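You operate a simulated robot arm through the tools that you are given. There is no shell and no other tool.

The job below is to be done with a simulated two-armed robot. You get a single attempt, and the scene is never put back.

Task
Swap the blue amp head's long orange plug for the long yellow plug.
Fine: standby first, PLAY again last; lay the long orange plug on the amp bench; do not trip the head; leave the knobs and the long teal plug.

It is judged by the outcome, as a careful person would: the job done as asked, and still so three seconds after it is handed in. It fails if anything else is knocked over, pushed out of place, dropped, spilled or broken.

Robot
Two 7-joint arms with fingered hands on one trunk that stands fixed in place. Base frame: the origin is at the foot of the trunk, x ahead of it, y to its left, z up; the work surface is at about z = 740. Lengths are in mm, angles in degrees, forces in N, time in s.
The left shoulder is at [50, 214, 869], the right one opposite. With the tool pointing down near the work surface each hand reaches from about 420 to 900 mm from the base axis, measured 20 degrees to its own side. Payload 3 kg a hand.
The tool frame of a hand sits at the grasp point between the pads (the TCP): z along the fingers, y along the line on which they close. The tips reach 26 mm beyond it. The gripper opens to 132 mm; its body begins 73 mm behind the TCP. The gripper is a hand of 3 fingers: y runs from the thumb to the fingers, the wrist lies at [0, 0, -229] in the tool frame, and closing takes about 1.5 s.
Orientation is that of the tool frame in the base frame, as a unit quaternion [x, y, z, w]. With the fingers straight down and closing along the base's y, the tool's x points along the base's -x, its y along +y and its z along -z.

Tools
- The arms move only by the tool apply_moves. It takes "left_commands", "right_commands" or both (then of equal length, played together; a hand with none holds still); each is a list of rows, each an object (a shift or turn left out is 0, a gripper value left out holds the last) with "xyz": the shift along the tool's x, y, z in units of 150 mm (1.0 is 150 mm), a list of three; "turn": the turn, a rotation vector about the tool's x, y, z in units of 45 degrees (1.0 is 45 degrees), a list of three. In form: [{"xyz": [dx, dy, dz], "turn": [rx, ry, rz]}, ...]. A call has 1 to 20 rows; each row is the pose to reach, as a shift and turn from the pose commanded when the call began, along the tool's axes at that moment. "left_hand" and "right_hand" are, for a hand that has rows, the opening, from 0 (shut) to 1 (fully open), set as the call begins (left out, the last holds). A call with a number of a shift or a turn outside -1 to 1 is refused whole. A row lasts 0.2 s, in which the tool goes at most 50 mm and 8.6 degrees; a call with a longer step from one row to the next is refused whole, and so is a gripper value outside its range. Where a pose cannot be reached the arm comes as near as it can. A force on the tool above 40 N (or 10 N above the force at the start of the call, whichever is more), or a blocked arm, ends the call early, and 0.2 s more pass. The fingers move at their own pace (about 72 mm/s each) and stop on an object; they squeeze with about 31 N. The grip force told is the motor's: it shows also when the fingers shut on nothing. Time passes only in rows, and 0.2 s behind the last, so rows that repeat a pose let the fingers close. The reply holds the time, the measured pose of the TCP, the force on the tool along the base axes, the opening and the grip force, in the units named above and with some noise, with the torque about the TCP (base axes, N m) and any sound that the robot's microphone picked up, and new pictures: "views" is both (left out), scene, wrist or none (wrist: the cameras of the hands that moved).
- Cameras (640 x 400 px; columns grow to the right, rows downward): "scene" is now at [18.4, -58.3, 1506.6]; the picture's right is [-0.63, -0.77, 0.00], its down [-0.46, 0.38, -0.80] and it looks along [0.62, -0.51, -0.60] (base axes); focal length 294 px, centre (320, 200). "left" rides on the left gripper at [-62, 3, -92] in its tool frame; the picture's right is [-0.05, -1.00, 0.00], its down [0.83, -0.04, -0.56] and it looks along [0.55, -0.03, 0.83] (tool axes); focal length 230 px, centre (320, 200). "right" rides on the right gripper at [62, 3, -92] in its tool frame; the picture's right is [-0.05, 1.00, 0.00], its down [-0.83, -0.04, -0.56] and it looks along [-0.55, -0.03, 0.83] (tool axes); focal length 230 px, centre (320, 200). There is no depth. A picture from a camera that has moved, and an enlarged one, comes with that camera's place and axes in the base frame and with its lens.
- preshape(shape, hand): the hand has 3 fingers and takes this shape, open, in about a second: jaw (thumb against the fingers, like two jaws); tri (thumb and two fingers); tip (a fingertip pinch); poke (one finger out to press); point (the index stretched); flat (the hand flat); cup (the hand cupped); fist (a fist). The gripper value then closes the fingers along that shape, each until it touches; the sizes above hold for jaw. It gives what a move gives, with no picture.
- turn_head(pan, tilt): turns the head with the scene camera to pan (to the left, within 86 degrees either way) and tilt (down, from -29 to 69), counted from straight ahead of the robot. It gives what a move gives, and a new picture of the scene camera.
- zoom(camera, box): a new picture of the part [left, top, right, bottom] of that camera's present view, enlarged. The clock stands still meanwhile.
- sign_off(): hands the job in; it is judged then, once.

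Places have to be worked out from the pictures, the camera data and where the tool is seen. Open the grippers and draw the arms clear of the work before you hand the job in, unless the task says otherwise.

The tools are called after "Emit:" by a JSON object that holds its "fn" and its "kwargs". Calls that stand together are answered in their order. apply_moves: Moves the arms, as the interface text tells. Its arguments: {"type":"object","properties":{"left_commands":{"type":"array","items":{"type":"object","properties":{"xyz":{"type":"array","items":{"type":"number"}},"turn":{"type":"array","items":{"type":"number"}}}}},"left_hand":{"type":"number"},"right_commands":{"type":"array","items":{"type":"object","properties":{"xyz":{"type":"array","items":{"type":"number"}},"turn":{"type":"array","items":{"type":"number"}}}}},"right_hand":{"type":"number"},"views":{"type":"string","enum":["both","scene","wrist","none"]}},"required":[]} The other tools are called the same way: preshape (shape, hand) gives the hand a shape; turn_head (pan, tilt) turns the head that bears the scene camera; zoom (camera, box) takes an enlarged picture of a part of a camera's view; sign_off () hands the job in.

At the start:

```text
clock: 0.0
left_tool_pos: [534.8, 9.6, 1137.3]
left_tool_rot: [0.186, 0.982, 0.0, 0.0]
left_ft_force: [-1.4, 0.4, -0.5]
left_moment: [-0.01, 0.0, 0.0]
left_grip_width: 131.8
left_grasp_force: 0.0
left_shape: jaw
right_tool_pos: [415.8, -473.8, 1153.2]
right_tool_rot: [0.187, 0.982, 0.0, -0.001]
right_ft_force: [-1.5, 0.3, -0.1]
right_moment: [0.0, -0.01, 0.0]
right_grip_width: 132.1
right_grasp_force: 0.1
right_shape: jaw
head pan, tilt (commanded): [-39.2, 36.6]
```

scene: 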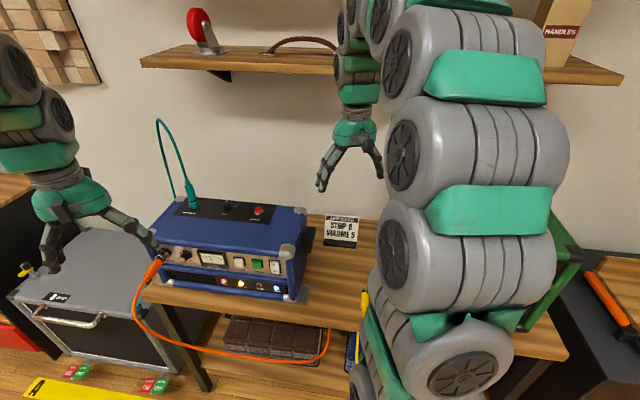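
right: 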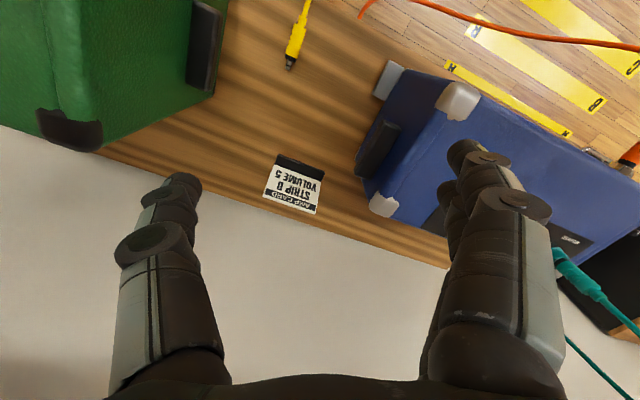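
left: 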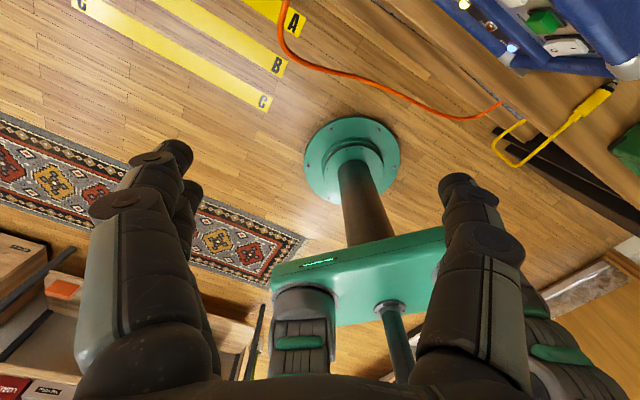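

The scene shows the blue amp head on the bench with the orange plug in its front-left jack, a teal plug on top, and a yellow plug on the bench to the right, partly hidden by the arm. I zoom in to read the panel and the details before moving.

Emit:
{"fn": "zoom", "kwargs": {"camera": "scene", "box": [130, 180, 330, 305]}}

Emit:
{"fn": "zoom", "kwargs": {"camera": "right", "box": [160, 0, 640, 300]}}

Emit:
{"fn": "zoom", "kwargs": {"camera": "left", "box": [400, 0, 640, 150]}}

```text
3.20 times, centred on (230, 242) of scene
camera zoom: at [18.4, -58.3, 1506.6], right [-0.63, -0.77, 0.0], down [-0.46, 0.38, -0.8], along [0.62, -0.51, -0.6], focal length 942 px, centre (608, 64)
```

zoom: 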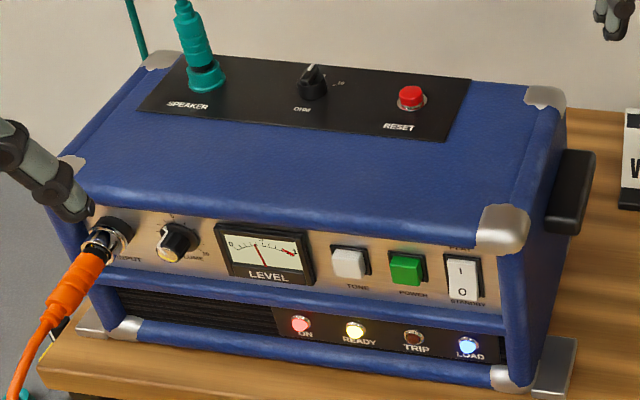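

```text
1.33 times, centred on (400, 150) of right
camera zoom: at [360.6, -448.7, 1245.6], right [0.41, 0.91, 0.0], down [0.76, -0.34, 0.56], along [0.51, -0.23, -0.83], focal length 307 px, centre (213, 267)
```

zoom: 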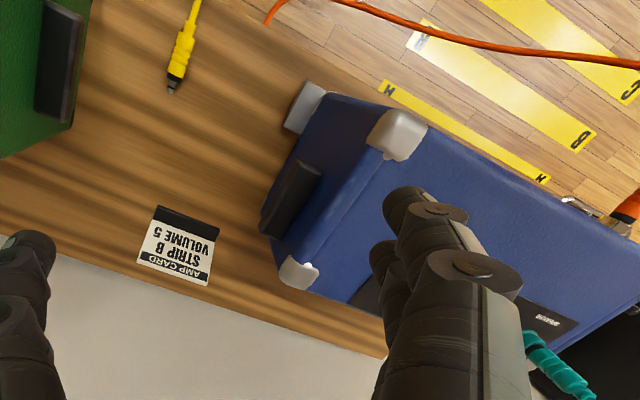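

```text
2.67 times, centred on (520, 75) of left
camera zoom: at [592.5, -10.7, 1229.1], right [-0.32, -0.95, 0.0], down [-0.79, 0.26, 0.56], along [-0.53, 0.18, -0.83], focal length 614 px, centre (-213, 533)
```

zoom: 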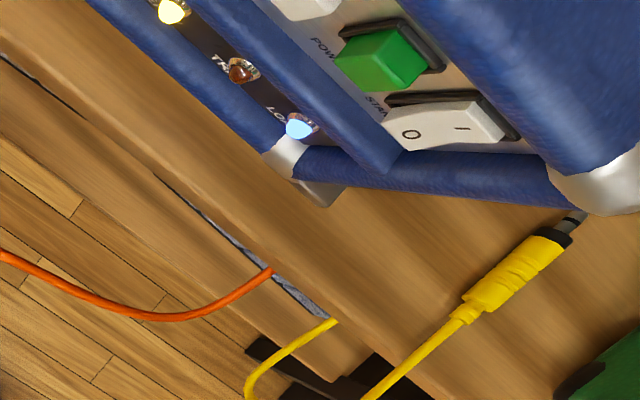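

The panel reads well: the rocker (PLAY up, STANDBY down) is at the right end, the jack with the orange plug at the left end, and the yellow plug lies on the bench near (332, -483) with its tip pointing into the bench (about 45 degrees from base x). The left hand blocks the jack in the picture, so I move it left and back, clear of the work.

Emit:
{"fn": "apply_moves", "kwargs": {"left_commands": [{"xyz": [0.15, 0.25, 0]}, {"xyz": [0.3, 0.5, 0]}, {"xyz": [0.45, 0.75, 0]}, {"xyz": [0.6, 1.0, 0]}], "views": "scene"}}

```text
clock: 1.0
left_tool_pos: [503.5, 184.3, 1138.7]
left_tool_rot: [0.187, 0.982, 0.0, 0.0]
left_ft_force: [-0.4, -0.5, -1.2]
left_moment: [-0.05, 0.03, 0.02]
left_grip_width: 131.9
left_grasp_force: 0.1
left_shape: jaw
right_tool_pos: [415.6, -473.8, 1152.9]
right_tool_rot: [0.186, 0.982, -0.001, 0.0]
right_ft_force: [-0.6, -0.2, -0.7]
right_moment: [-0.01, 0.04, 0.0]
right_grip_width: 131.9
right_grasp_force: 0.0
right_shape: jaw
head pan, tilt (commanded): [-39.2, 36.6]
camera scene: at [18.4, -58.3, 1506.6], right [-0.63, -0.77, 0.0], down [-0.46, 0.38, -0.8], along [0.62, -0.51, -0.6], focal length 294 px, centre (320, 200)
```

scene: 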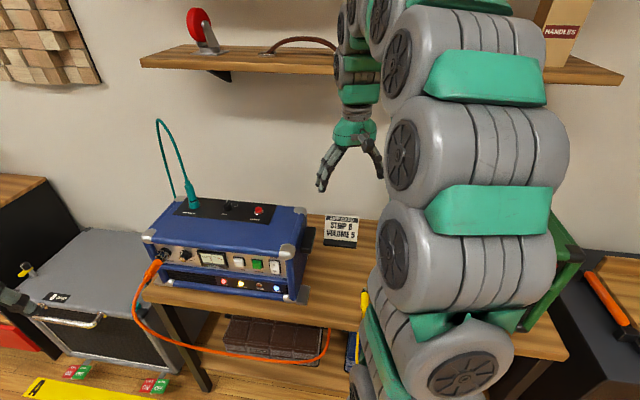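

Now the jack is clear. I zoom in on the jack end and the rocker end for exact pixel positions, and look at the overall bench.

Emit:
{"fn": "zoom", "kwargs": {"camera": "scene", "box": [130, 235, 194, 275]}}

Emit:
{"fn": "zoom", "kwargs": {"camera": "scene", "box": [226, 240, 322, 300]}}

Emit:
{"fn": "zoom", "kwargs": {"camera": "scene", "box": [120, 200, 440, 400]}}

```text
10.00 times, centred on (162, 255) of scene
camera zoom: at [18.4, -58.3, 1506.6], right [-0.63, -0.77, 0.0], down [-0.46, 0.38, -0.8], along [0.62, -0.51, -0.6], focal length 2945 px, centre (1900, -350)
```

zoom: 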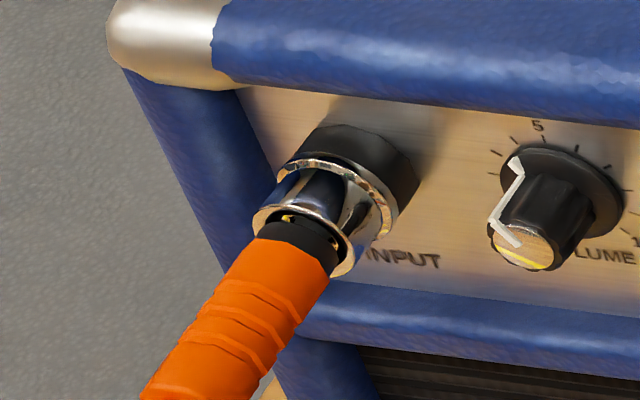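

```text
6.67 times, centred on (274, 270) of scene
camera zoom: at [18.4, -58.3, 1506.6], right [-0.63, -0.77, 0.0], down [-0.46, 0.38, -0.8], along [0.62, -0.51, -0.6], focal length 1964 px, centre (627, -267)
```

zoom: 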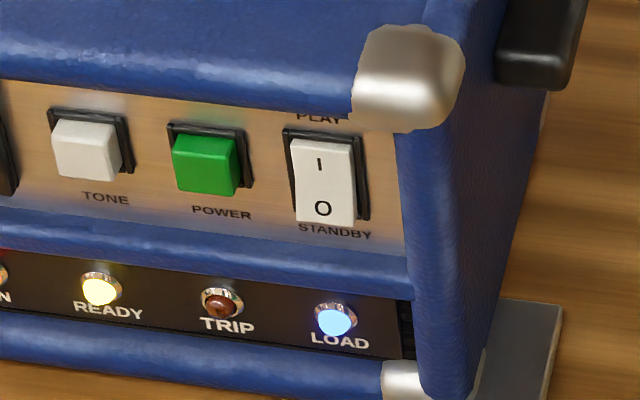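

```text
2.00 times, centred on (280, 300) of scene
camera zoom: at [18.4, -58.3, 1506.6], right [-0.63, -0.77, 0.0], down [-0.46, 0.38, -0.8], along [0.62, -0.51, -0.6], focal length 589 px, centre (400, 0)
```

zoom: 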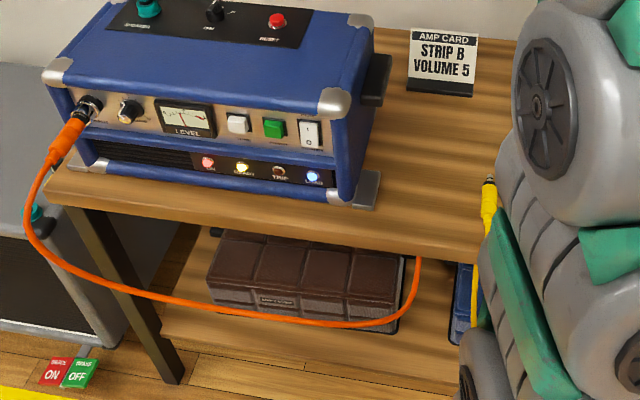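

The geometry so far: the bench runs at 45 degrees; in bench axes (a along the bench to the left, b into the bench) the rocker is near a≈151, b≈575, z≈875 and the jack near a≈465, b≈590, z≈887. I bring the right hand out in front of the amp, turned square to its panel, so that its camera can see the front.

Emit:
{"fn": "apply_moves", "kwargs": {"right_commands": [{"xyz": [0.12, 0.25, 0.0], "turn": [0, 0, 0.13]}, {"xyz": [0.24, 0.5, 0.0], "turn": [0, 0, 0.26]}, {"xyz": [0.36, 0.75, 0.0], "turn": [0, 0, 0.39]}, {"xyz": [0.48, 1.0, 0.0], "turn": [0, 0, 0.52]}], "views": "both"}}

```text
clock: 2.0
left_tool_pos: [504.4, 182.9, 1138.2]
left_tool_rot: [0.186, 0.983, 0.0, -0.001]
left_ft_force: [0.3, 0.3, -0.2]
left_moment: [-0.02, 0.04, 0.0]
left_grip_width: 131.8
left_grasp_force: 0.0
left_shape: jaw
right_tool_pos: [404.2, -307.6, 1151.5]
right_tool_rot: [0.383, 0.924, 0.0, 0.0]
right_ft_force: [0.1, 0.3, 0.2]
right_moment: [-0.01, 0.02, 0.03]
right_grip_width: 131.8
right_grasp_force: 0.1
right_shape: jaw
head pan, tilt (commanded): [-39.2, 36.6]
camera scene: at [18.4, -58.3, 1506.6], right [-0.63, -0.77, 0.0], down [-0.46, 0.38, -0.8], along [0.62, -0.51, -0.6], focal length 294 px, centre (320, 200)
camera right: at [363.9, -261.4, 1243.2], right [0.74, 0.67, 0.0], down [0.56, -0.62, 0.55], along [0.37, -0.41, -0.83], focal length 230 px, centre (320, 200)
```

scene: 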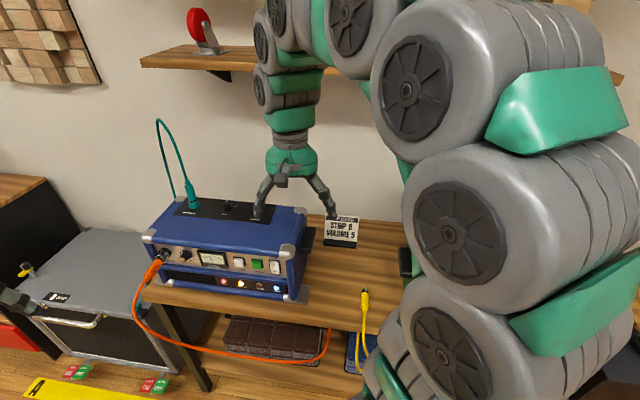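
right: 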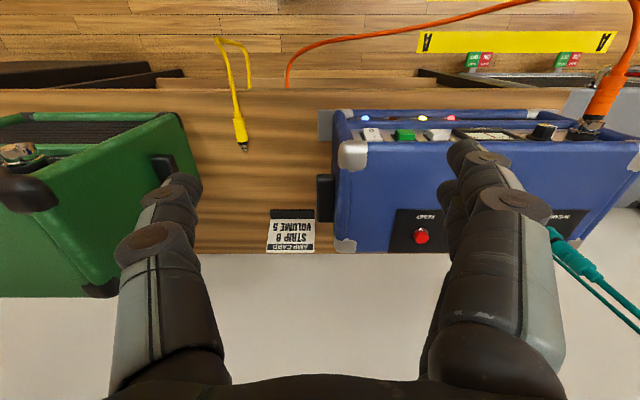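

The right hand is square to the bench now, and its camera looks down on the amp's front edge, the yellow plug, and the green amp. I zoom both cameras on the same details so that I can triangulate them.

Emit:
{"fn": "zoom", "kwargs": {"camera": "right", "box": [310, 60, 470, 160]}}

Emit:
{"fn": "zoom", "kwargs": {"camera": "right", "box": [480, 40, 640, 140]}}

Emit:
{"fn": "zoom", "kwargs": {"camera": "right", "box": [160, 60, 352, 180]}}

Emit:
{"fn": "zoom", "kwargs": {"camera": "scene", "box": [300, 250, 460, 350]}}

```text
4.00 times, centred on (390, 110) of right
camera zoom: at [363.9, -261.4, 1243.2], right [0.74, 0.67, 0.0], down [0.56, -0.62, 0.55], along [0.37, -0.41, -0.83], focal length 920 px, centre (40, 560)
```

zoom: 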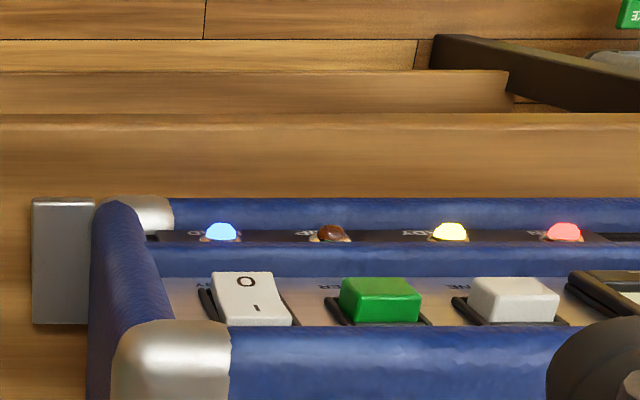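

```text
4.00 times, centred on (560, 90) of right
camera zoom: at [363.9, -261.4, 1243.2], right [0.74, 0.67, 0.0], down [0.56, -0.62, 0.55], along [0.37, -0.41, -0.83], focal length 920 px, centre (-640, 640)
```

zoom: 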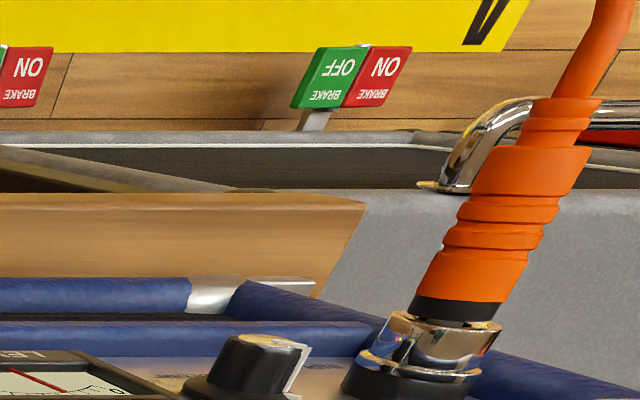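

```text
3.33 times, centred on (256, 120) of right
camera zoom: at [363.9, -261.4, 1243.2], right [0.74, 0.67, 0.0], down [0.56, -0.62, 0.55], along [0.37, -0.41, -0.83], focal length 767 px, centre (533, 467)
```

zoom: 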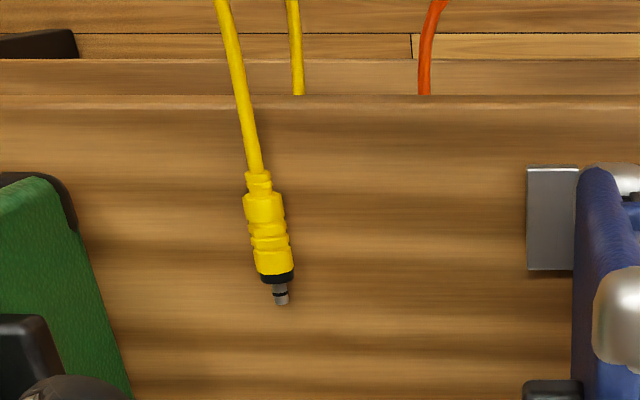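

```text
4.00 times, centred on (380, 300) of scene
camera zoom: at [18.4, -58.3, 1506.6], right [-0.63, -0.77, 0.0], down [-0.46, 0.38, -0.8], along [0.62, -0.51, -0.6], focal length 1178 px, centre (80, -200)
```

zoom: 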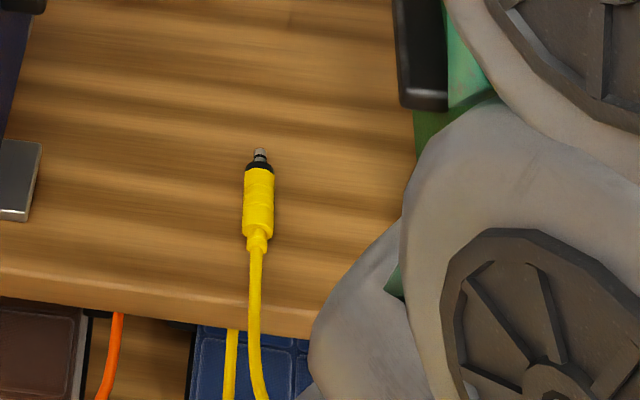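

Triangulation puts the bench axes at 42.2 degrees: rocker "O" at a≈172, b≈548, z≈887; the orange plug's axis at a≈478, z≈909; the yellow plug's axis along b at a≈-75, from tail b≈553 to collar b≈615. There may be other yellow/teal plugs around (something yellow sits at the left on the cab), so I look more closely and check which is the "long" yellow one.

Emit:
{"fn": "zoom", "kwargs": {"camera": "scene", "box": [0, 240, 112, 310]}}

Emit:
{"fn": "turn_head", "kwargs": {"pan": -10, "tilt": 50}}

Emit:
{"fn": "turn_head", "kwargs": {"pan": -75, "tilt": 45}}

```text
5.71 times, centred on (56, 275) of scene
camera zoom: at [18.4, -58.3, 1506.6], right [-0.63, -0.77, 0.0], down [-0.46, 0.38, -0.8], along [0.62, -0.51, -0.6], focal length 1683 px, centre (1829, -229)
```

zoom: 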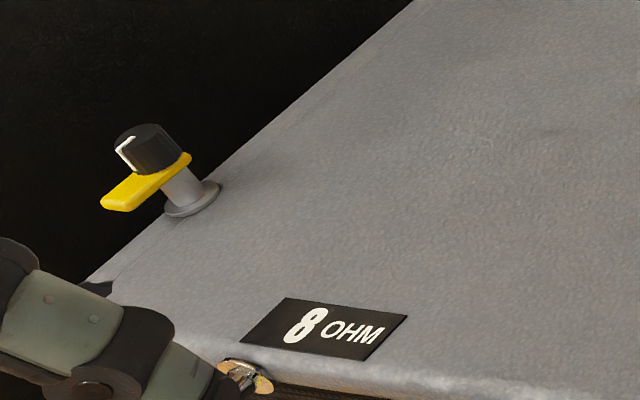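

```text
clock: 2.9
left_tool_pos: [504.1, 183.9, 1137.5]
left_tool_rot: [0.186, 0.983, 0.0, 0.0]
left_ft_force: [-0.3, 1.3, 0.7]
left_moment: [-0.01, 0.03, -0.03]
left_grip_width: 131.8
left_grasp_force: 0.1
left_shape: jaw
right_tool_pos: [404.0, -307.7, 1149.3]
right_tool_rot: [0.382, 0.924, 0.0, -0.001]
right_ft_force: [-0.3, 0.1, 0.3]
right_moment: [0.01, -0.01, 0.04]
right_grip_width: 132.1
right_grasp_force: 0.1
right_shape: jaw
head pan, tilt (commanded): [-10.0, 50.0]
camera scene: at [26.7, -16.6, 1487.4], right [-0.17, -0.98, 0.0], down [-0.75, 0.13, -0.64], along [0.63, -0.11, -0.77], focal length 294 px, centre (320, 200)
```

scene: 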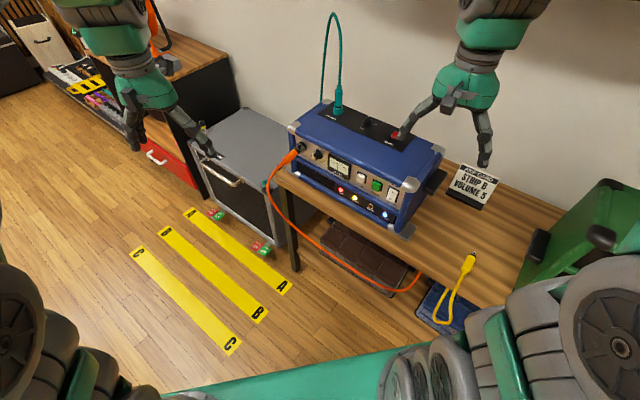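

```text
clock: 4.3
left_tool_pos: [503.7, 183.8, 1138.0]
left_tool_rot: [0.187, 0.982, 0.0, -0.001]
left_ft_force: [0.8, -0.1, 0.0]
left_moment: [0.03, 0.03, 0.04]
left_grip_width: 131.8
left_grasp_force: 0.1
left_shape: jaw
right_tool_pos: [404.8, -306.0, 1149.8]
right_tool_rot: [0.382, 0.924, 0.0, -0.001]
right_ft_force: [-0.4, -0.1, -0.5]
right_moment: [-0.01, 0.01, -0.02]
right_grip_width: 131.8
right_grasp_force: 0.1
right_shape: jaw
head pan, tilt (commanded): [-75.0, 45.0]
camera scene: at [-28.0, -81.7, 1494.2], right [-0.97, -0.26, 0.0], down [-0.18, 0.68, -0.71], along [0.18, -0.68, -0.71], focal length 294 px, centre (320, 200)
```

scene: 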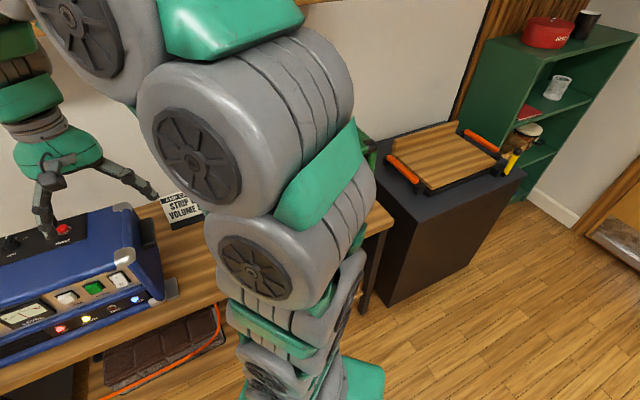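

Only one yellow plug exists, the one on the bench. I turn the head to a better compromise view and shape the right hand to "poke" while it is in free air, so that I can see where the fingertip sits.

Emit:
{"fn": "turn_head", "kwargs": {"pan": -25, "tilt": 48}}

Emit:
{"fn": "preshape", "kwargs": {"hand": "right", "shape": "poke"}}

```text
clock: 5.5
left_tool_pos: [502.7, 184.3, 1137.4]
left_tool_rot: [0.187, 0.982, 0.0, 0.001]
left_ft_force: [0.1, -0.8, 0.7]
left_moment: [-0.02, 0.01, -0.01]
left_grip_width: 131.8
left_grasp_force: 0.0
left_shape: jaw
right_tool_pos: [403.8, -308.5, 1151.4]
right_tool_rot: [0.382, 0.924, 0.0, 0.0]
right_ft_force: [0.2, 0.1, -0.5]
right_moment: [0.0, 0.04, -0.01]
right_grip_width: 132.0
right_grasp_force: 0.0
right_shape: jaw
head pan, tilt (commanded): [-25.0, 48.0]
camera scene: at [22.3, -36.6, 1490.0], right [-0.42, -0.91, 0.0], down [-0.67, 0.31, -0.67], along [0.61, -0.28, -0.74], focal length 294 px, centre (320, 200)
```

scene: 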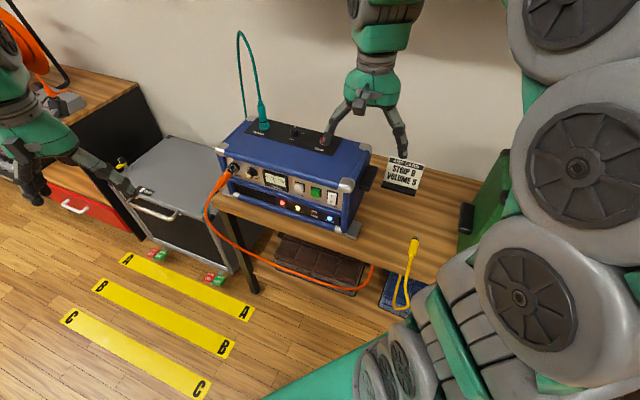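

```text
clock: 6.4
left_tool_pos: [502.5, 183.5, 1137.9]
left_tool_rot: [0.186, 0.982, 0.0, 0.0]
left_ft_force: [-0.4, -0.5, -0.3]
left_moment: [-0.01, 0.01, 0.0]
left_grip_width: 131.8
left_grasp_force: 0.0
left_shape: jaw
right_tool_pos: [403.1, -307.7, 1150.0]
right_tool_rot: [0.382, 0.924, 0.0, 0.0]
right_ft_force: [-0.3, 0.1, 0.7]
right_moment: [0.0, -0.01, 0.02]
right_grip_width: 0.0
right_grasp_force: 0.1
right_shape: poke
head pan, tilt (commanded): [-25.0, 48.0]
```

I back the poking hand off from the amp, lower it and correct its yaw by about 3 degrees to be square with the panel.

Emit:
{"fn": "apply_moves", "kwargs": {"right_commands": [{"xyz": [0.17, 0.13, 0.1], "turn": [0, 0, 0.062]}, {"xyz": [0.34, 0.27, 0.2], "turn": [0, 0, 0.062]}, {"xyz": [0.5, 0.4, 0.3], "turn": [0, 0, 0.062]}, {"xyz": [0.667, 0.533, 0.4], "turn": [0, 0, 0.062]}], "views": "both"}}

```text
clock: 7.4
left_tool_pos: [503.4, 183.5, 1138.6]
left_tool_rot: [0.187, 0.982, 0.0, 0.0]
left_ft_force: [-0.4, 0.1, 0.4]
left_moment: [0.0, 0.02, -0.01]
left_grip_width: 131.7
left_grasp_force: 0.1
left_shape: jaw
right_tool_pos: [383.8, -178.9, 1089.4]
right_tool_rot: [0.405, 0.914, 0.001, 0.0]
right_ft_force: [-0.1, -0.5, 0.4]
right_moment: [-0.03, -0.01, -0.02]
right_grip_width: 0.0
right_grasp_force: 0.1
right_shape: poke
head pan, tilt (commanded): [-25.0, 48.0]
camera scene: at [22.3, -36.5, 1490.0], right [-0.42, -0.91, 0.0], down [-0.67, 0.31, -0.67], along [0.61, -0.28, -0.74], focal length 294 px, centre (320, 200)
camera right: at [345.8, -131.8, 1182.2], right [0.77, 0.63, 0.0], down [0.53, -0.64, 0.56], along [0.35, -0.43, -0.83], focal length 230 px, centre (320, 200)
```

scene: 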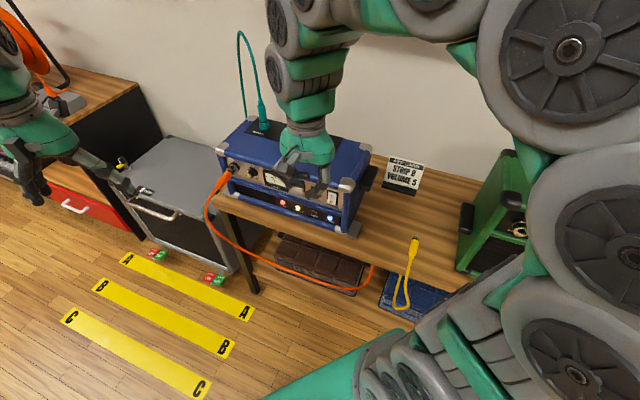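
right: 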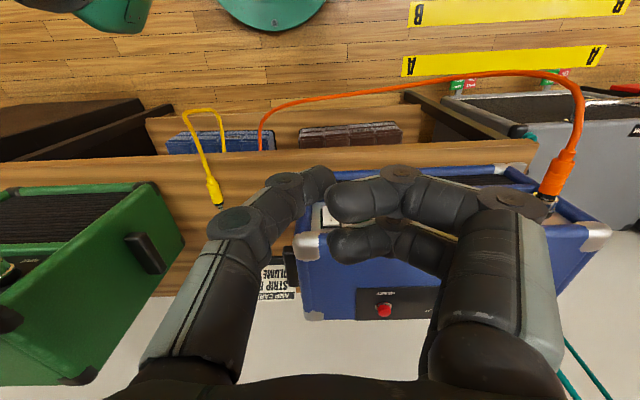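

The poke shape shows the thumb-side finger stretched with its tip near the tool axis, the two others curled beside it. I zoom in to judge the tip's place relative to the curled fingers.

Emit:
{"fn": "zoom", "kwargs": {"camera": "right", "box": [200, 120, 520, 320]}}

Emit:
{"fn": "zoom", "kwargs": {"camera": "scene", "box": [240, 90, 400, 190]}}

```text
2.00 times, centred on (360, 220) of right
camera zoom: at [345.8, -131.8, 1182.2], right [0.77, 0.63, 0.0], down [0.53, -0.64, 0.56], along [0.35, -0.43, -0.83], focal length 460 px, centre (240, 160)
```

zoom: 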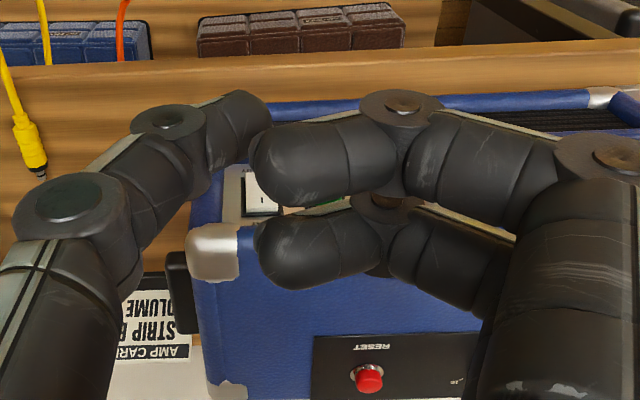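

```text
4.00 times, centred on (320, 140) of scene
camera zoom: at [22.3, -36.5, 1490.0], right [-0.42, -0.91, 0.0], down [-0.67, 0.31, -0.67], along [0.61, -0.28, -0.74], focal length 1178 px, centre (320, 440)
```

zoom: 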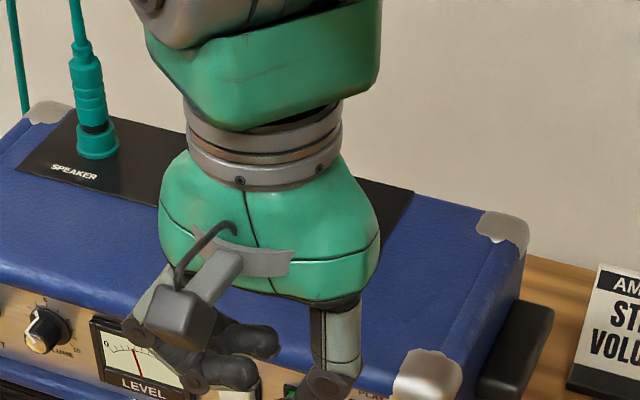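

The poke finger (thumb side) tip lies about 25 mm beyond the TCP, with curled fingers beside it. The left hand's camera sits above when its hand points forward, so I'll use the left hand for the rocker and keep the right hand for the plugs; I set the shapes accordingly and send the right hand back toward the yellow plug's side.

Emit:
{"fn": "preshape", "kwargs": {"hand": "right", "shape": "jaw"}}

Emit:
{"fn": "preshape", "kwargs": {"hand": "left", "shape": "poke"}}

Emit:
{"fn": "apply_moves", "kwargs": {"right_commands": [{"xyz": [0, -0.25, 0]}, {"xyz": [0, -0.5, 0]}, {"xyz": [0, -0.75, 0]}, {"xyz": [0, -1.0, 0]}, {"xyz": [-0.3, -1.0, 0]}, {"xyz": [-0.6, -1.0, 0]}], "views": "none"}}

Emit:
{"fn": "apply_moves", "kwargs": {"right_commands": [{"xyz": [-0.2, -0.25, 0]}, {"xyz": [-0.4, -0.5, 0]}, {"xyz": [-0.6, -0.7, 0]}], "views": "both"}}

```text
clock: 8.3
left_tool_pos: [504.2, 184.3, 1136.9]
left_tool_rot: [0.187, 0.982, 0.0, -0.001]
left_ft_force: [0.1, -0.8, 0.0]
left_moment: [-0.05, -0.02, -0.03]
left_grip_width: 132.1
left_grasp_force: 0.1
left_shape: jaw
right_tool_pos: [384.3, -178.9, 1089.8]
right_tool_rot: [0.405, 0.914, 0.0, 0.0]
right_ft_force: [-0.2, -0.8, 0.1]
right_moment: [0.02, 0.0, -0.02]
right_grip_width: 131.9
right_grasp_force: 0.1
right_shape: jaw
head pan, tilt (commanded): [-25.0, 48.0]
```

```text
clock: 9.2
left_tool_pos: [503.7, 183.7, 1138.1]
left_tool_rot: [0.186, 0.982, 0.0, 0.0]
left_ft_force: [0.2, 0.4, 0.1]
left_moment: [-0.01, -0.01, 0.02]
left_grip_width: 0.0
left_grasp_force: 0.1
left_shape: poke
right_tool_pos: [384.0, -179.9, 1088.9]
right_tool_rot: [0.404, 0.915, 0.0, 0.0]
right_ft_force: [-0.3, 0.4, -0.1]
right_moment: [0.0, -0.03, 0.0]
right_grip_width: 132.2
right_grasp_force: 0.1
right_shape: jaw
head pan, tilt (commanded): [-25.0, 48.0]
```

```text
clock: 10.6
left_tool_pos: [503.0, 183.7, 1138.4]
left_tool_rot: [0.188, 0.982, 0.001, 0.0]
left_ft_force: [-0.1, -1.5, -1.0]
left_moment: [-0.03, 0.0, 0.05]
left_grip_width: 0.1
left_grasp_force: 0.1
left_shape: poke
right_tool_pos: [340.0, -350.0, 1094.9]
right_tool_rot: [0.405, 0.915, -0.001, -0.001]
right_ft_force: [0.4, -0.9, -0.8]
right_moment: [0.01, 0.02, -0.06]
right_grip_width: 132.0
right_grasp_force: 0.0
right_shape: jaw
head pan, tilt (commanded): [-25.0, 48.0]
```

```text
clock: 11.4
left_tool_pos: [504.4, 184.8, 1137.4]
left_tool_rot: [0.186, 0.983, 0.0, 0.0]
left_ft_force: [-0.2, 0.4, 0.7]
left_moment: [0.02, 0.01, 0.04]
left_grip_width: 0.0
left_grasp_force: 0.0
left_shape: poke
right_tool_pos: [325.6, -484.8, 1092.8]
right_tool_rot: [0.404, 0.915, 0.0, -0.001]
right_ft_force: [0.7, 0.3, 0.9]
right_moment: [0.01, 0.0, -0.01]
right_grip_width: 132.1
right_grasp_force: 0.1
right_shape: jaw
head pan, tilt (commanded): [-25.0, 48.0]
camera scene: at [22.3, -36.6, 1490.0], right [-0.42, -0.91, 0.0], down [-0.67, 0.31, -0.67], along [0.61, -0.28, -0.74], focal length 294 px, centre (320, 200)
camera right: at [286.9, -437.2, 1186.2], right [0.77, 0.63, 0.0], down [0.53, -0.64, 0.55], along [0.35, -0.43, -0.83], focal length 230 px, centre (320, 200)
```

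scene: 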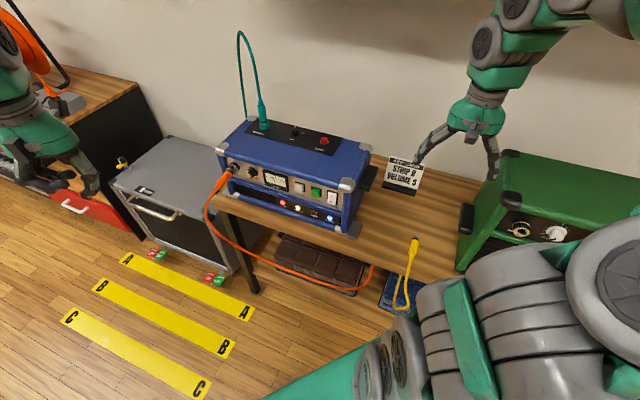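
right: 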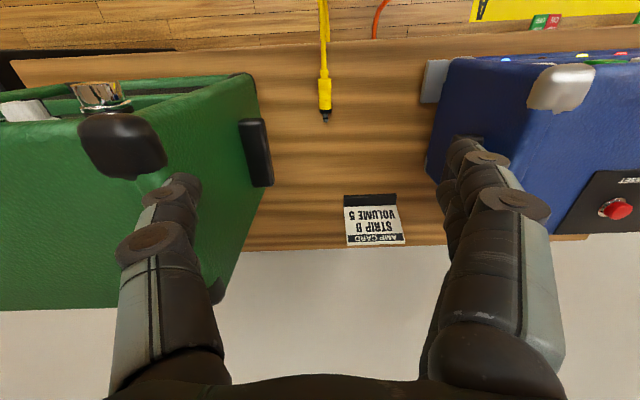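

The right hand is parked above the yellow plug. Now I bring the left (poking) hand inward and turn it about the vertical by 26 degrees so that it squares with the panel.

Emit:
{"fn": "apply_moves", "kwargs": {"left_commands": [{"xyz": [0.11, -0.22, 0.15], "turn": [0, 0, 0.147]}, {"xyz": [0.22, -0.45, 0.3], "turn": [0, 0, 0.293]}, {"xyz": [0.33, -0.67, 0.45], "turn": [0, 0, 0.44]}, {"xyz": [0.44, -0.89, 0.58], "turn": [0, 0, 0.587]}], "views": "both"}}

```text
clock: 12.4
left_tool_pos: [394.7, 83.4, 1049.0]
left_tool_rot: [0.408, 0.913, 0.001, 0.0]
left_ft_force: [0.0, -0.2, -0.1]
left_moment: [0.03, -0.01, 0.02]
left_grip_width: 0.0
left_grasp_force: 0.0
left_shape: poke
right_tool_pos: [325.8, -483.8, 1093.9]
right_tool_rot: [0.404, 0.915, 0.0, 0.0]
right_ft_force: [0.6, 0.6, -0.3]
right_moment: [0.0, 0.01, 0.02]
right_grip_width: 131.9
right_grasp_force: 0.0
right_shape: jaw
head pan, tilt (commanded): [-25.0, 48.0]
camera scene: at [22.3, -36.5, 1490.0], right [-0.42, -0.91, 0.0], down [-0.67, 0.31, -0.67], along [0.61, -0.28, -0.74], focal length 294 px, centre (320, 200)
camera left: at [438.6, 40.4, 1140.5], right [-0.71, -0.71, 0.0], down [-0.59, 0.59, 0.56], along [-0.39, 0.39, -0.83], focal length 230 px, centre (320, 200)
```

scene: 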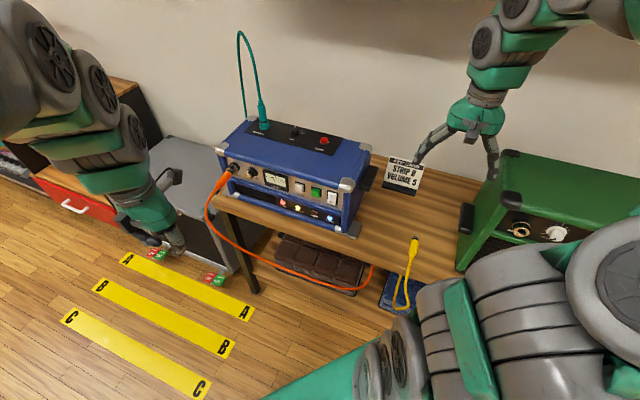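
left: 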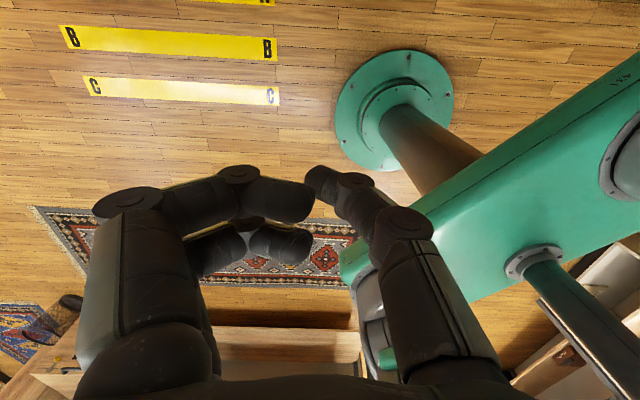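

Yaw is right. I now move the left hand forward and to the right while tilting it forward, so the poking finger turns toward the panel.

Emit:
{"fn": "apply_moves", "kwargs": {"left_commands": [{"xyz": [-0.17, -0.13, 0.03], "turn": [0, -0.16, 0]}, {"xyz": [-0.33, -0.27, 0.06], "turn": [0, -0.32, 0]}, {"xyz": [-0.5, -0.4, 0.1], "turn": [0, -0.48, 0]}, {"xyz": [-0.67, -0.53, 0.13], "turn": [0, -0.64, 0]}, {"xyz": [-0.83, -0.67, 0.17], "turn": [0, -0.8, 0]}, {"xyz": [-1.0, -0.8, 0.2], "turn": [0, -0.96, 0]}], "views": "both"}}

```text
clock: 13.8
left_tool_pos: [409.3, -114.6, 1027.1]
left_tool_rot: [0.377, 0.849, -0.15, 0.337]
left_ft_force: [-0.2, 0.4, 0.0]
left_moment: [0.01, 0.01, 0.0]
left_grip_width: 0.0
left_grasp_force: 0.1
left_shape: poke
left hand out of reach, approached as far as the arm can: row 6
right_tool_pos: [325.9, -483.3, 1093.4]
right_tool_rot: [0.404, 0.915, 0.0, 0.001]
right_ft_force: [0.7, -0.6, -0.9]
right_moment: [0.0, 0.01, 0.0]
right_grip_width: 132.0
right_grasp_force: 0.1
right_shape: jaw
head pan, tilt (commanded): [-25.0, 48.0]
camera scene: at [22.4, -36.5, 1490.0], right [-0.42, -0.91, 0.0], down [-0.67, 0.31, -0.67], along [0.61, -0.28, -0.74], focal length 294 px, centre (320, 200)
camera left: at [400.6, -98.8, 1136.0], right [-0.72, -0.7, 0.04], down [-0.69, 0.7, -0.16], along [0.09, -0.14, -0.99], focal length 230 px, centre (320, 200)
```

scene: 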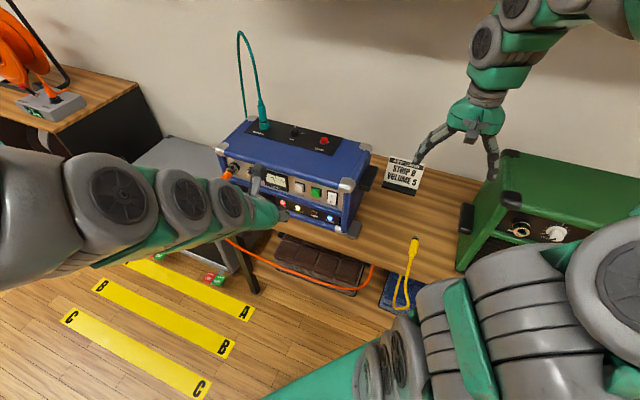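
left: 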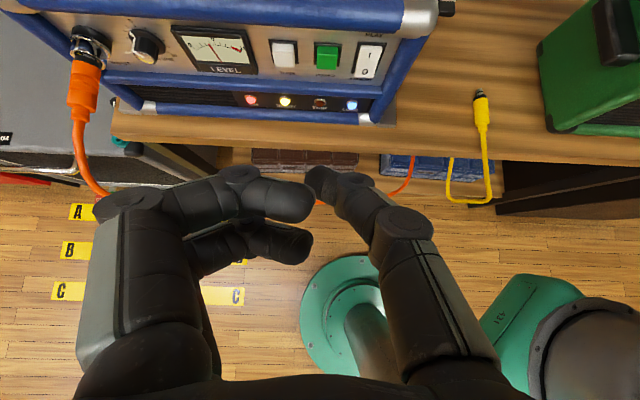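

The left hand came to about 43.5 degrees of tilt, and its camera now sees the panel well. I zoom to check how far the POWER/TONE caps and the bumper stand out beside the rocker, since the curled fingers must not touch them.

Emit:
{"fn": "zoom", "kwargs": {"camera": "left", "box": [240, 0, 464, 140]}}

Emit:
{"fn": "zoom", "kwargs": {"camera": "left", "box": [30, 0, 190, 100]}}

```text
2.86 times, centred on (352, 70) of left
camera zoom: at [400.6, -98.8, 1136.0], right [-0.72, -0.7, 0.04], down [-0.69, 0.7, -0.16], along [0.09, -0.14, -0.99], focal length 657 px, centre (229, 571)
```

zoom: 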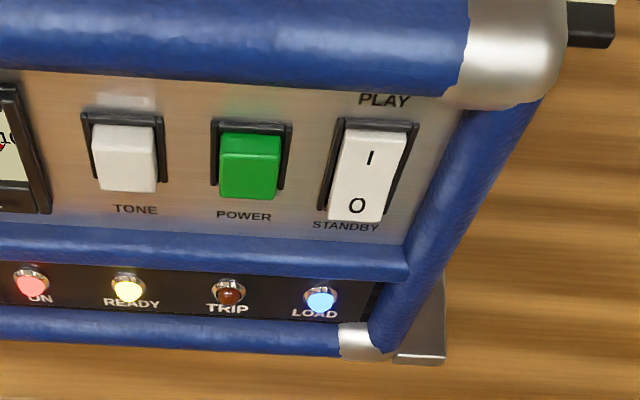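

```text
4.00 times, centred on (110, 50) of left
camera zoom: at [400.6, -98.8, 1136.0], right [-0.72, -0.7, 0.04], down [-0.69, 0.7, -0.16], along [0.09, -0.14, -0.99], focal length 920 px, centre (1160, 800)
```

zoom: 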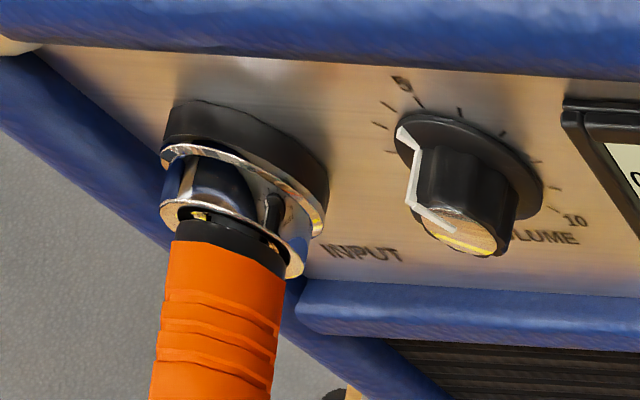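

The POWER cap, the bumper and the rocker's raised end all stand at about b≈548, and the curled fingers stay some 14 mm behind the poking tip, so straight pressing is workable. I advance the left hand toward a staging point in front of the rocker.

Emit:
{"fn": "apply_moves", "kwargs": {"left_commands": [{"xyz": [0, -0.1, 0.17]}, {"xyz": [0, -0.2, 0.33]}, {"xyz": [0, -0.3, 0.5]}, {"xyz": [0, -0.387, 0.667]}], "views": "both"}}

```text
clock: 14.8
left_tool_pos: [411.6, -204.3, 952.5]
left_tool_rot: [0.378, 0.85, -0.15, 0.336]
left_ft_force: [-0.2, -0.4, -0.1]
left_moment: [-0.01, 0.01, -0.02]
left_grip_width: 0.0
left_grasp_force: 0.0
left_shape: poke
right_tool_pos: [325.2, -483.3, 1093.0]
right_tool_rot: [0.404, 0.915, 0.0, 0.001]
right_ft_force: [0.6, -0.8, -0.4]
right_moment: [-0.01, 0.01, -0.01]
right_grip_width: 131.7
right_grasp_force: 0.1
right_shape: jaw
head pan, tilt (commanded): [-25.0, 48.0]
camera scene: at [22.3, -36.6, 1490.0], right [-0.42, -0.91, 0.0], down [-0.67, 0.31, -0.67], along [0.61, -0.28, -0.74], focal length 294 px, centre (320, 200)
camera left: at [403.8, -188.4, 1061.0], right [-0.72, -0.7, 0.04], down [-0.69, 0.7, -0.16], along [0.09, -0.14, -0.99], focal length 230 px, centre (320, 200)
```

scene: 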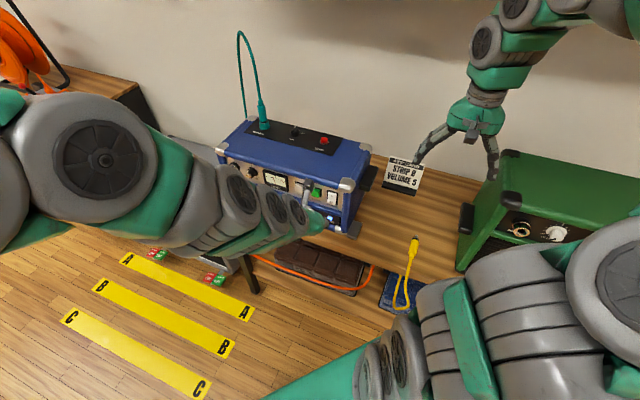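
left: 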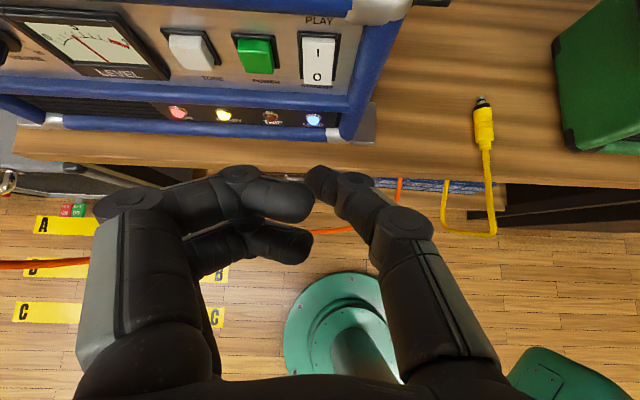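

The tip is laterally lined up with the rocker's O. I advance to just in front of it (tip about 15 mm short), then check.

Emit:
{"fn": "apply_moves", "kwargs": {"left_commands": [{"xyz": [-0.03, 0, 0.17]}, {"xyz": [-0.065, 0, 0.33]}, {"xyz": [-0.1, 0, 0.5]}, {"xyz": [-0.13, 0, 0.658]}], "views": "both"}}

Emit:
{"fn": "zoom", "kwargs": {"camera": "left", "box": [200, 100, 440, 250]}}

Emit:
{"fn": "zoom", "kwargs": {"camera": "scene", "box": [240, 160, 384, 250]}}

```text
clock: 15.8
left_tool_pos: [465.6, -262.5, 894.2]
left_tool_rot: [0.378, 0.849, -0.149, 0.337]
left_ft_force: [0.3, -0.6, 0.0]
left_moment: [0.01, -0.04, 0.01]
left_grip_width: 0.0
left_grasp_force: 0.0
left_shape: poke
right_tool_pos: [325.9, -483.3, 1093.6]
right_tool_rot: [0.405, 0.914, 0.001, 0.0]
right_ft_force: [0.4, -0.3, -0.6]
right_moment: [-0.01, -0.01, -0.02]
right_grip_width: 131.9
right_grasp_force: 0.1
right_shape: jaw
head pan, tilt (commanded): [-25.0, 48.0]
camera scene: at [22.4, -36.5, 1490.0], right [-0.42, -0.91, 0.0], down [-0.67, 0.31, -0.67], along [0.61, -0.28, -0.74], focal length 294 px, centre (320, 200)
camera left: at [456.8, -246.7, 1003.2], right [-0.72, -0.7, 0.03], down [-0.69, 0.7, -0.16], along [0.09, -0.14, -0.99], focal length 230 px, centre (320, 200)
```

scene: 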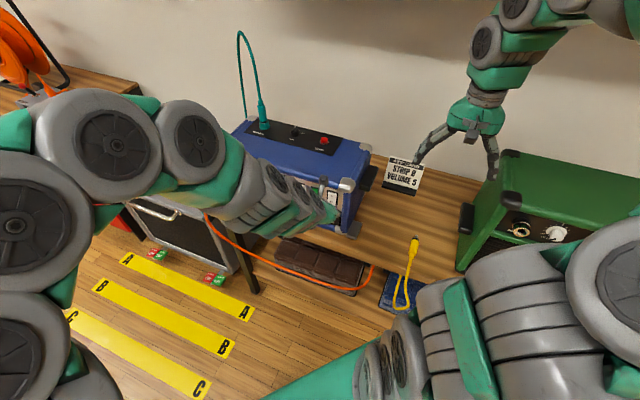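
left: 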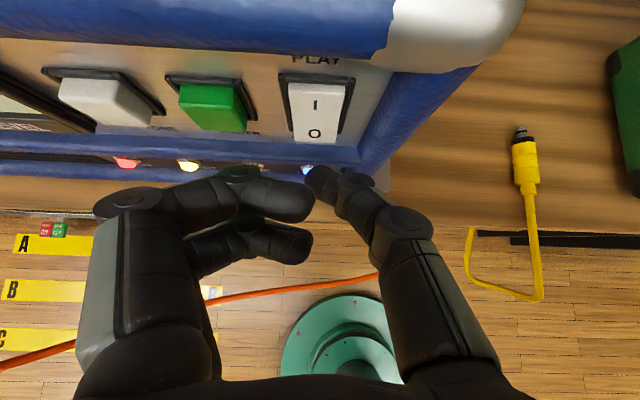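

```text
2.67 times, centred on (320, 175) of left
camera zoom: at [456.8, -246.7, 1003.2], right [-0.72, -0.7, 0.03], down [-0.69, 0.7, -0.16], along [0.09, -0.14, -0.99], focal length 614 px, centre (320, 267)
```

zoom: 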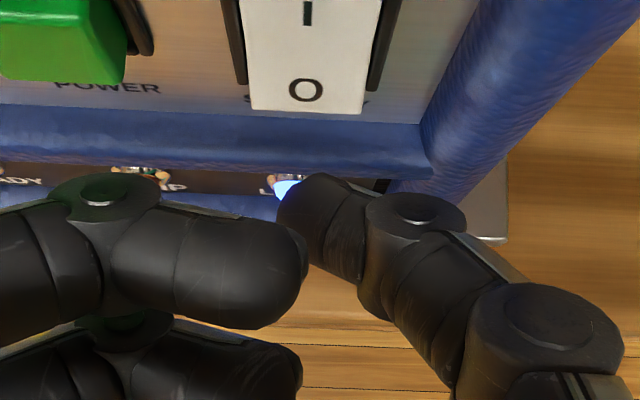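

```text
4.44 times, centred on (312, 205) of scene
camera zoom: at [22.4, -36.5, 1490.0], right [-0.42, -0.91, 0.0], down [-0.67, 0.31, -0.67], along [0.61, -0.28, -0.74], focal length 1309 px, centre (356, 178)
```

zoom: 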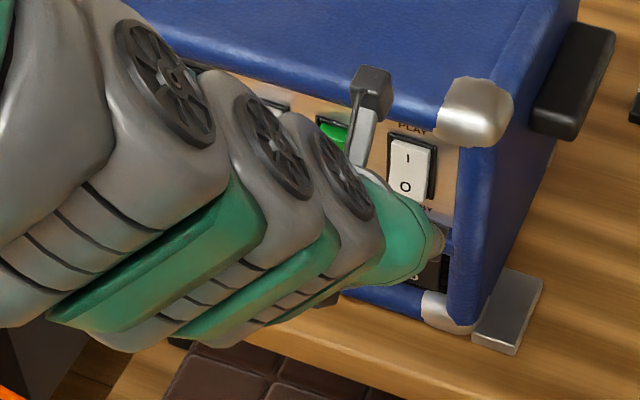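

The fingertip front is at about b≈530, z≈879, some 18 mm short of the O end of the rocker. I raise it 3 mm and press forward slowly about 22 mm, watching the force and sound.

Emit:
{"fn": "apply_moves", "kwargs": {"left_commands": [{"xyz": [-0.0525, 0, 0.022]}, {"xyz": [-0.0815, 0, 0.0494]}, {"xyz": [-0.096, 0, 0.0631]}, {"xyz": [-0.1105, 0, 0.0768]}, {"xyz": [-0.1202, 0, 0.086]}], "views": "wrist"}}

Emit:
{"fn": "zoom", "kwargs": {"camera": "left", "box": [200, 80, 440, 230]}}

```text
clock: 17.0
left_tool_pos: [481.9, -278.5, 896.7]
left_tool_rot: [0.378, 0.849, -0.151, 0.336]
left_ft_force: [-10.6, 7.6, -2.4]
left_moment: [0.11, 0.21, 0.0]
left_grip_width: 0.3
left_grasp_force: 0.0
left_shape: poke
right_tool_pos: [324.9, -484.0, 1093.6]
right_tool_rot: [0.405, 0.914, 0.001, 0.0]
right_ft_force: [0.3, 0.3, -1.0]
right_moment: [0.01, -0.01, 0.01]
right_grip_width: 131.9
right_grasp_force: 0.1
right_shape: jaw
head pan, tilt (commanded): [-25.0, 48.0]
camera left: at [471.5, -263.9, 1004.0], right [-0.72, -0.7, 0.04], down [-0.69, 0.7, -0.16], along [0.09, -0.14, -0.99], focal length 230 px, centre (320, 200)
```

left: 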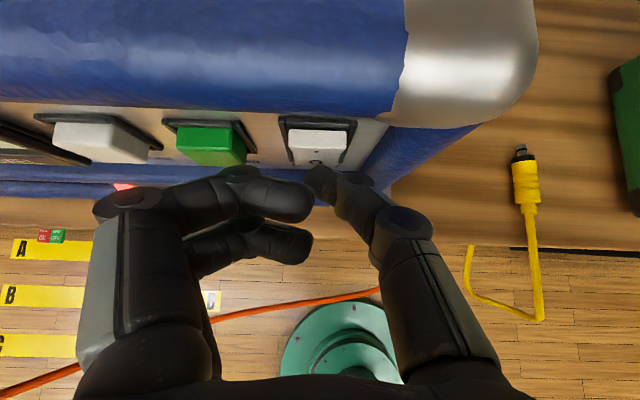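

```text
2.67 times, centred on (320, 155) of left
camera zoom: at [471.5, -263.9, 1004.0], right [-0.72, -0.7, 0.04], down [-0.69, 0.7, -0.16], along [0.09, -0.14, -0.99], focal length 614 px, centre (320, 320)
```

zoom: 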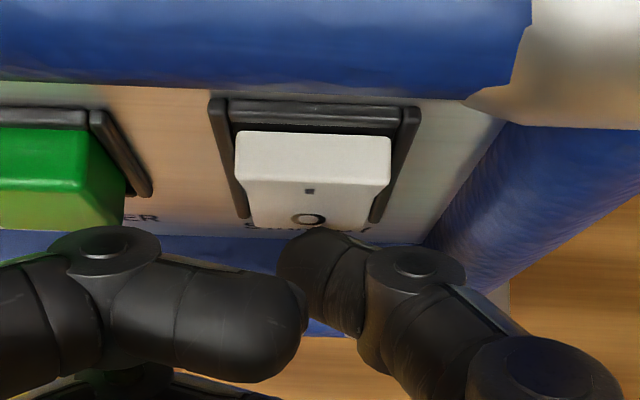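

The rocker has tipped: its top (I) now stands out and the O end is in, with 13 N of contact force. I withdraw straight back to see whether it stays in STANDBY.

Emit:
{"fn": "apply_moves", "kwargs": {"left_commands": [{"xyz": [0.1, 0, -0.092]}, {"xyz": [0.2, 0, -0.183]}, {"xyz": [0.3, 0, -0.274]}], "views": "wrist"}}

Emit:
{"fn": "zoom", "kwargs": {"camera": "left", "box": [120, 50, 440, 250]}}

```text
clock: 17.8
left_tool_pos: [443.2, -236.0, 897.1]
left_tool_rot: [0.377, 0.85, -0.149, 0.337]
left_ft_force: [0.1, 0.8, -0.4]
left_moment: [-0.03, -0.01, -0.01]
left_grip_width: 0.1
left_grasp_force: 0.0
left_shape: poke
right_tool_pos: [325.1, -484.3, 1093.5]
right_tool_rot: [0.404, 0.915, 0.0, 0.001]
right_ft_force: [-1.3, 0.3, -0.6]
right_moment: [0.0, -0.01, -0.01]
right_grip_width: 131.7
right_grasp_force: 0.1
right_shape: jaw
head pan, tilt (commanded): [-25.0, 48.0]
camera left: at [433.5, -220.1, 1004.7], right [-0.72, -0.7, 0.04], down [-0.69, 0.7, -0.17], along [0.09, -0.14, -0.99], focal length 230 px, centre (320, 200)
```

left: 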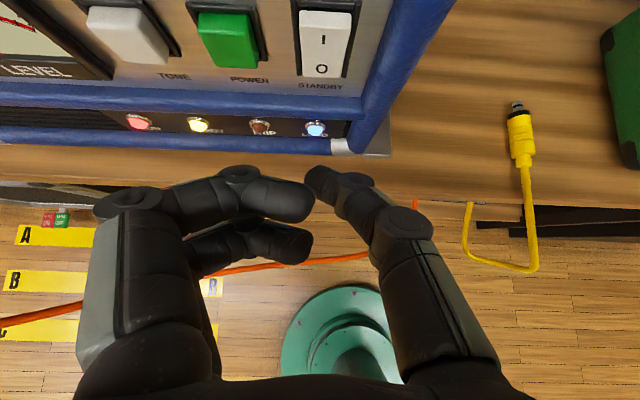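

```text
2.00 times, centred on (280, 150) of left
camera zoom: at [433.5, -220.1, 1004.7], right [-0.72, -0.7, 0.04], down [-0.69, 0.7, -0.17], along [0.09, -0.14, -0.99], focal length 460 px, centre (400, 300)
```

zoom: 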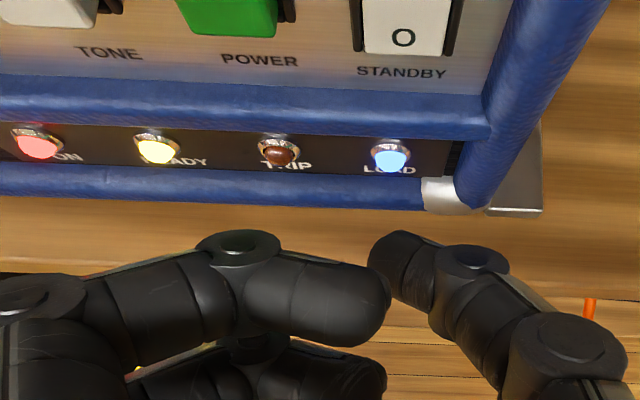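

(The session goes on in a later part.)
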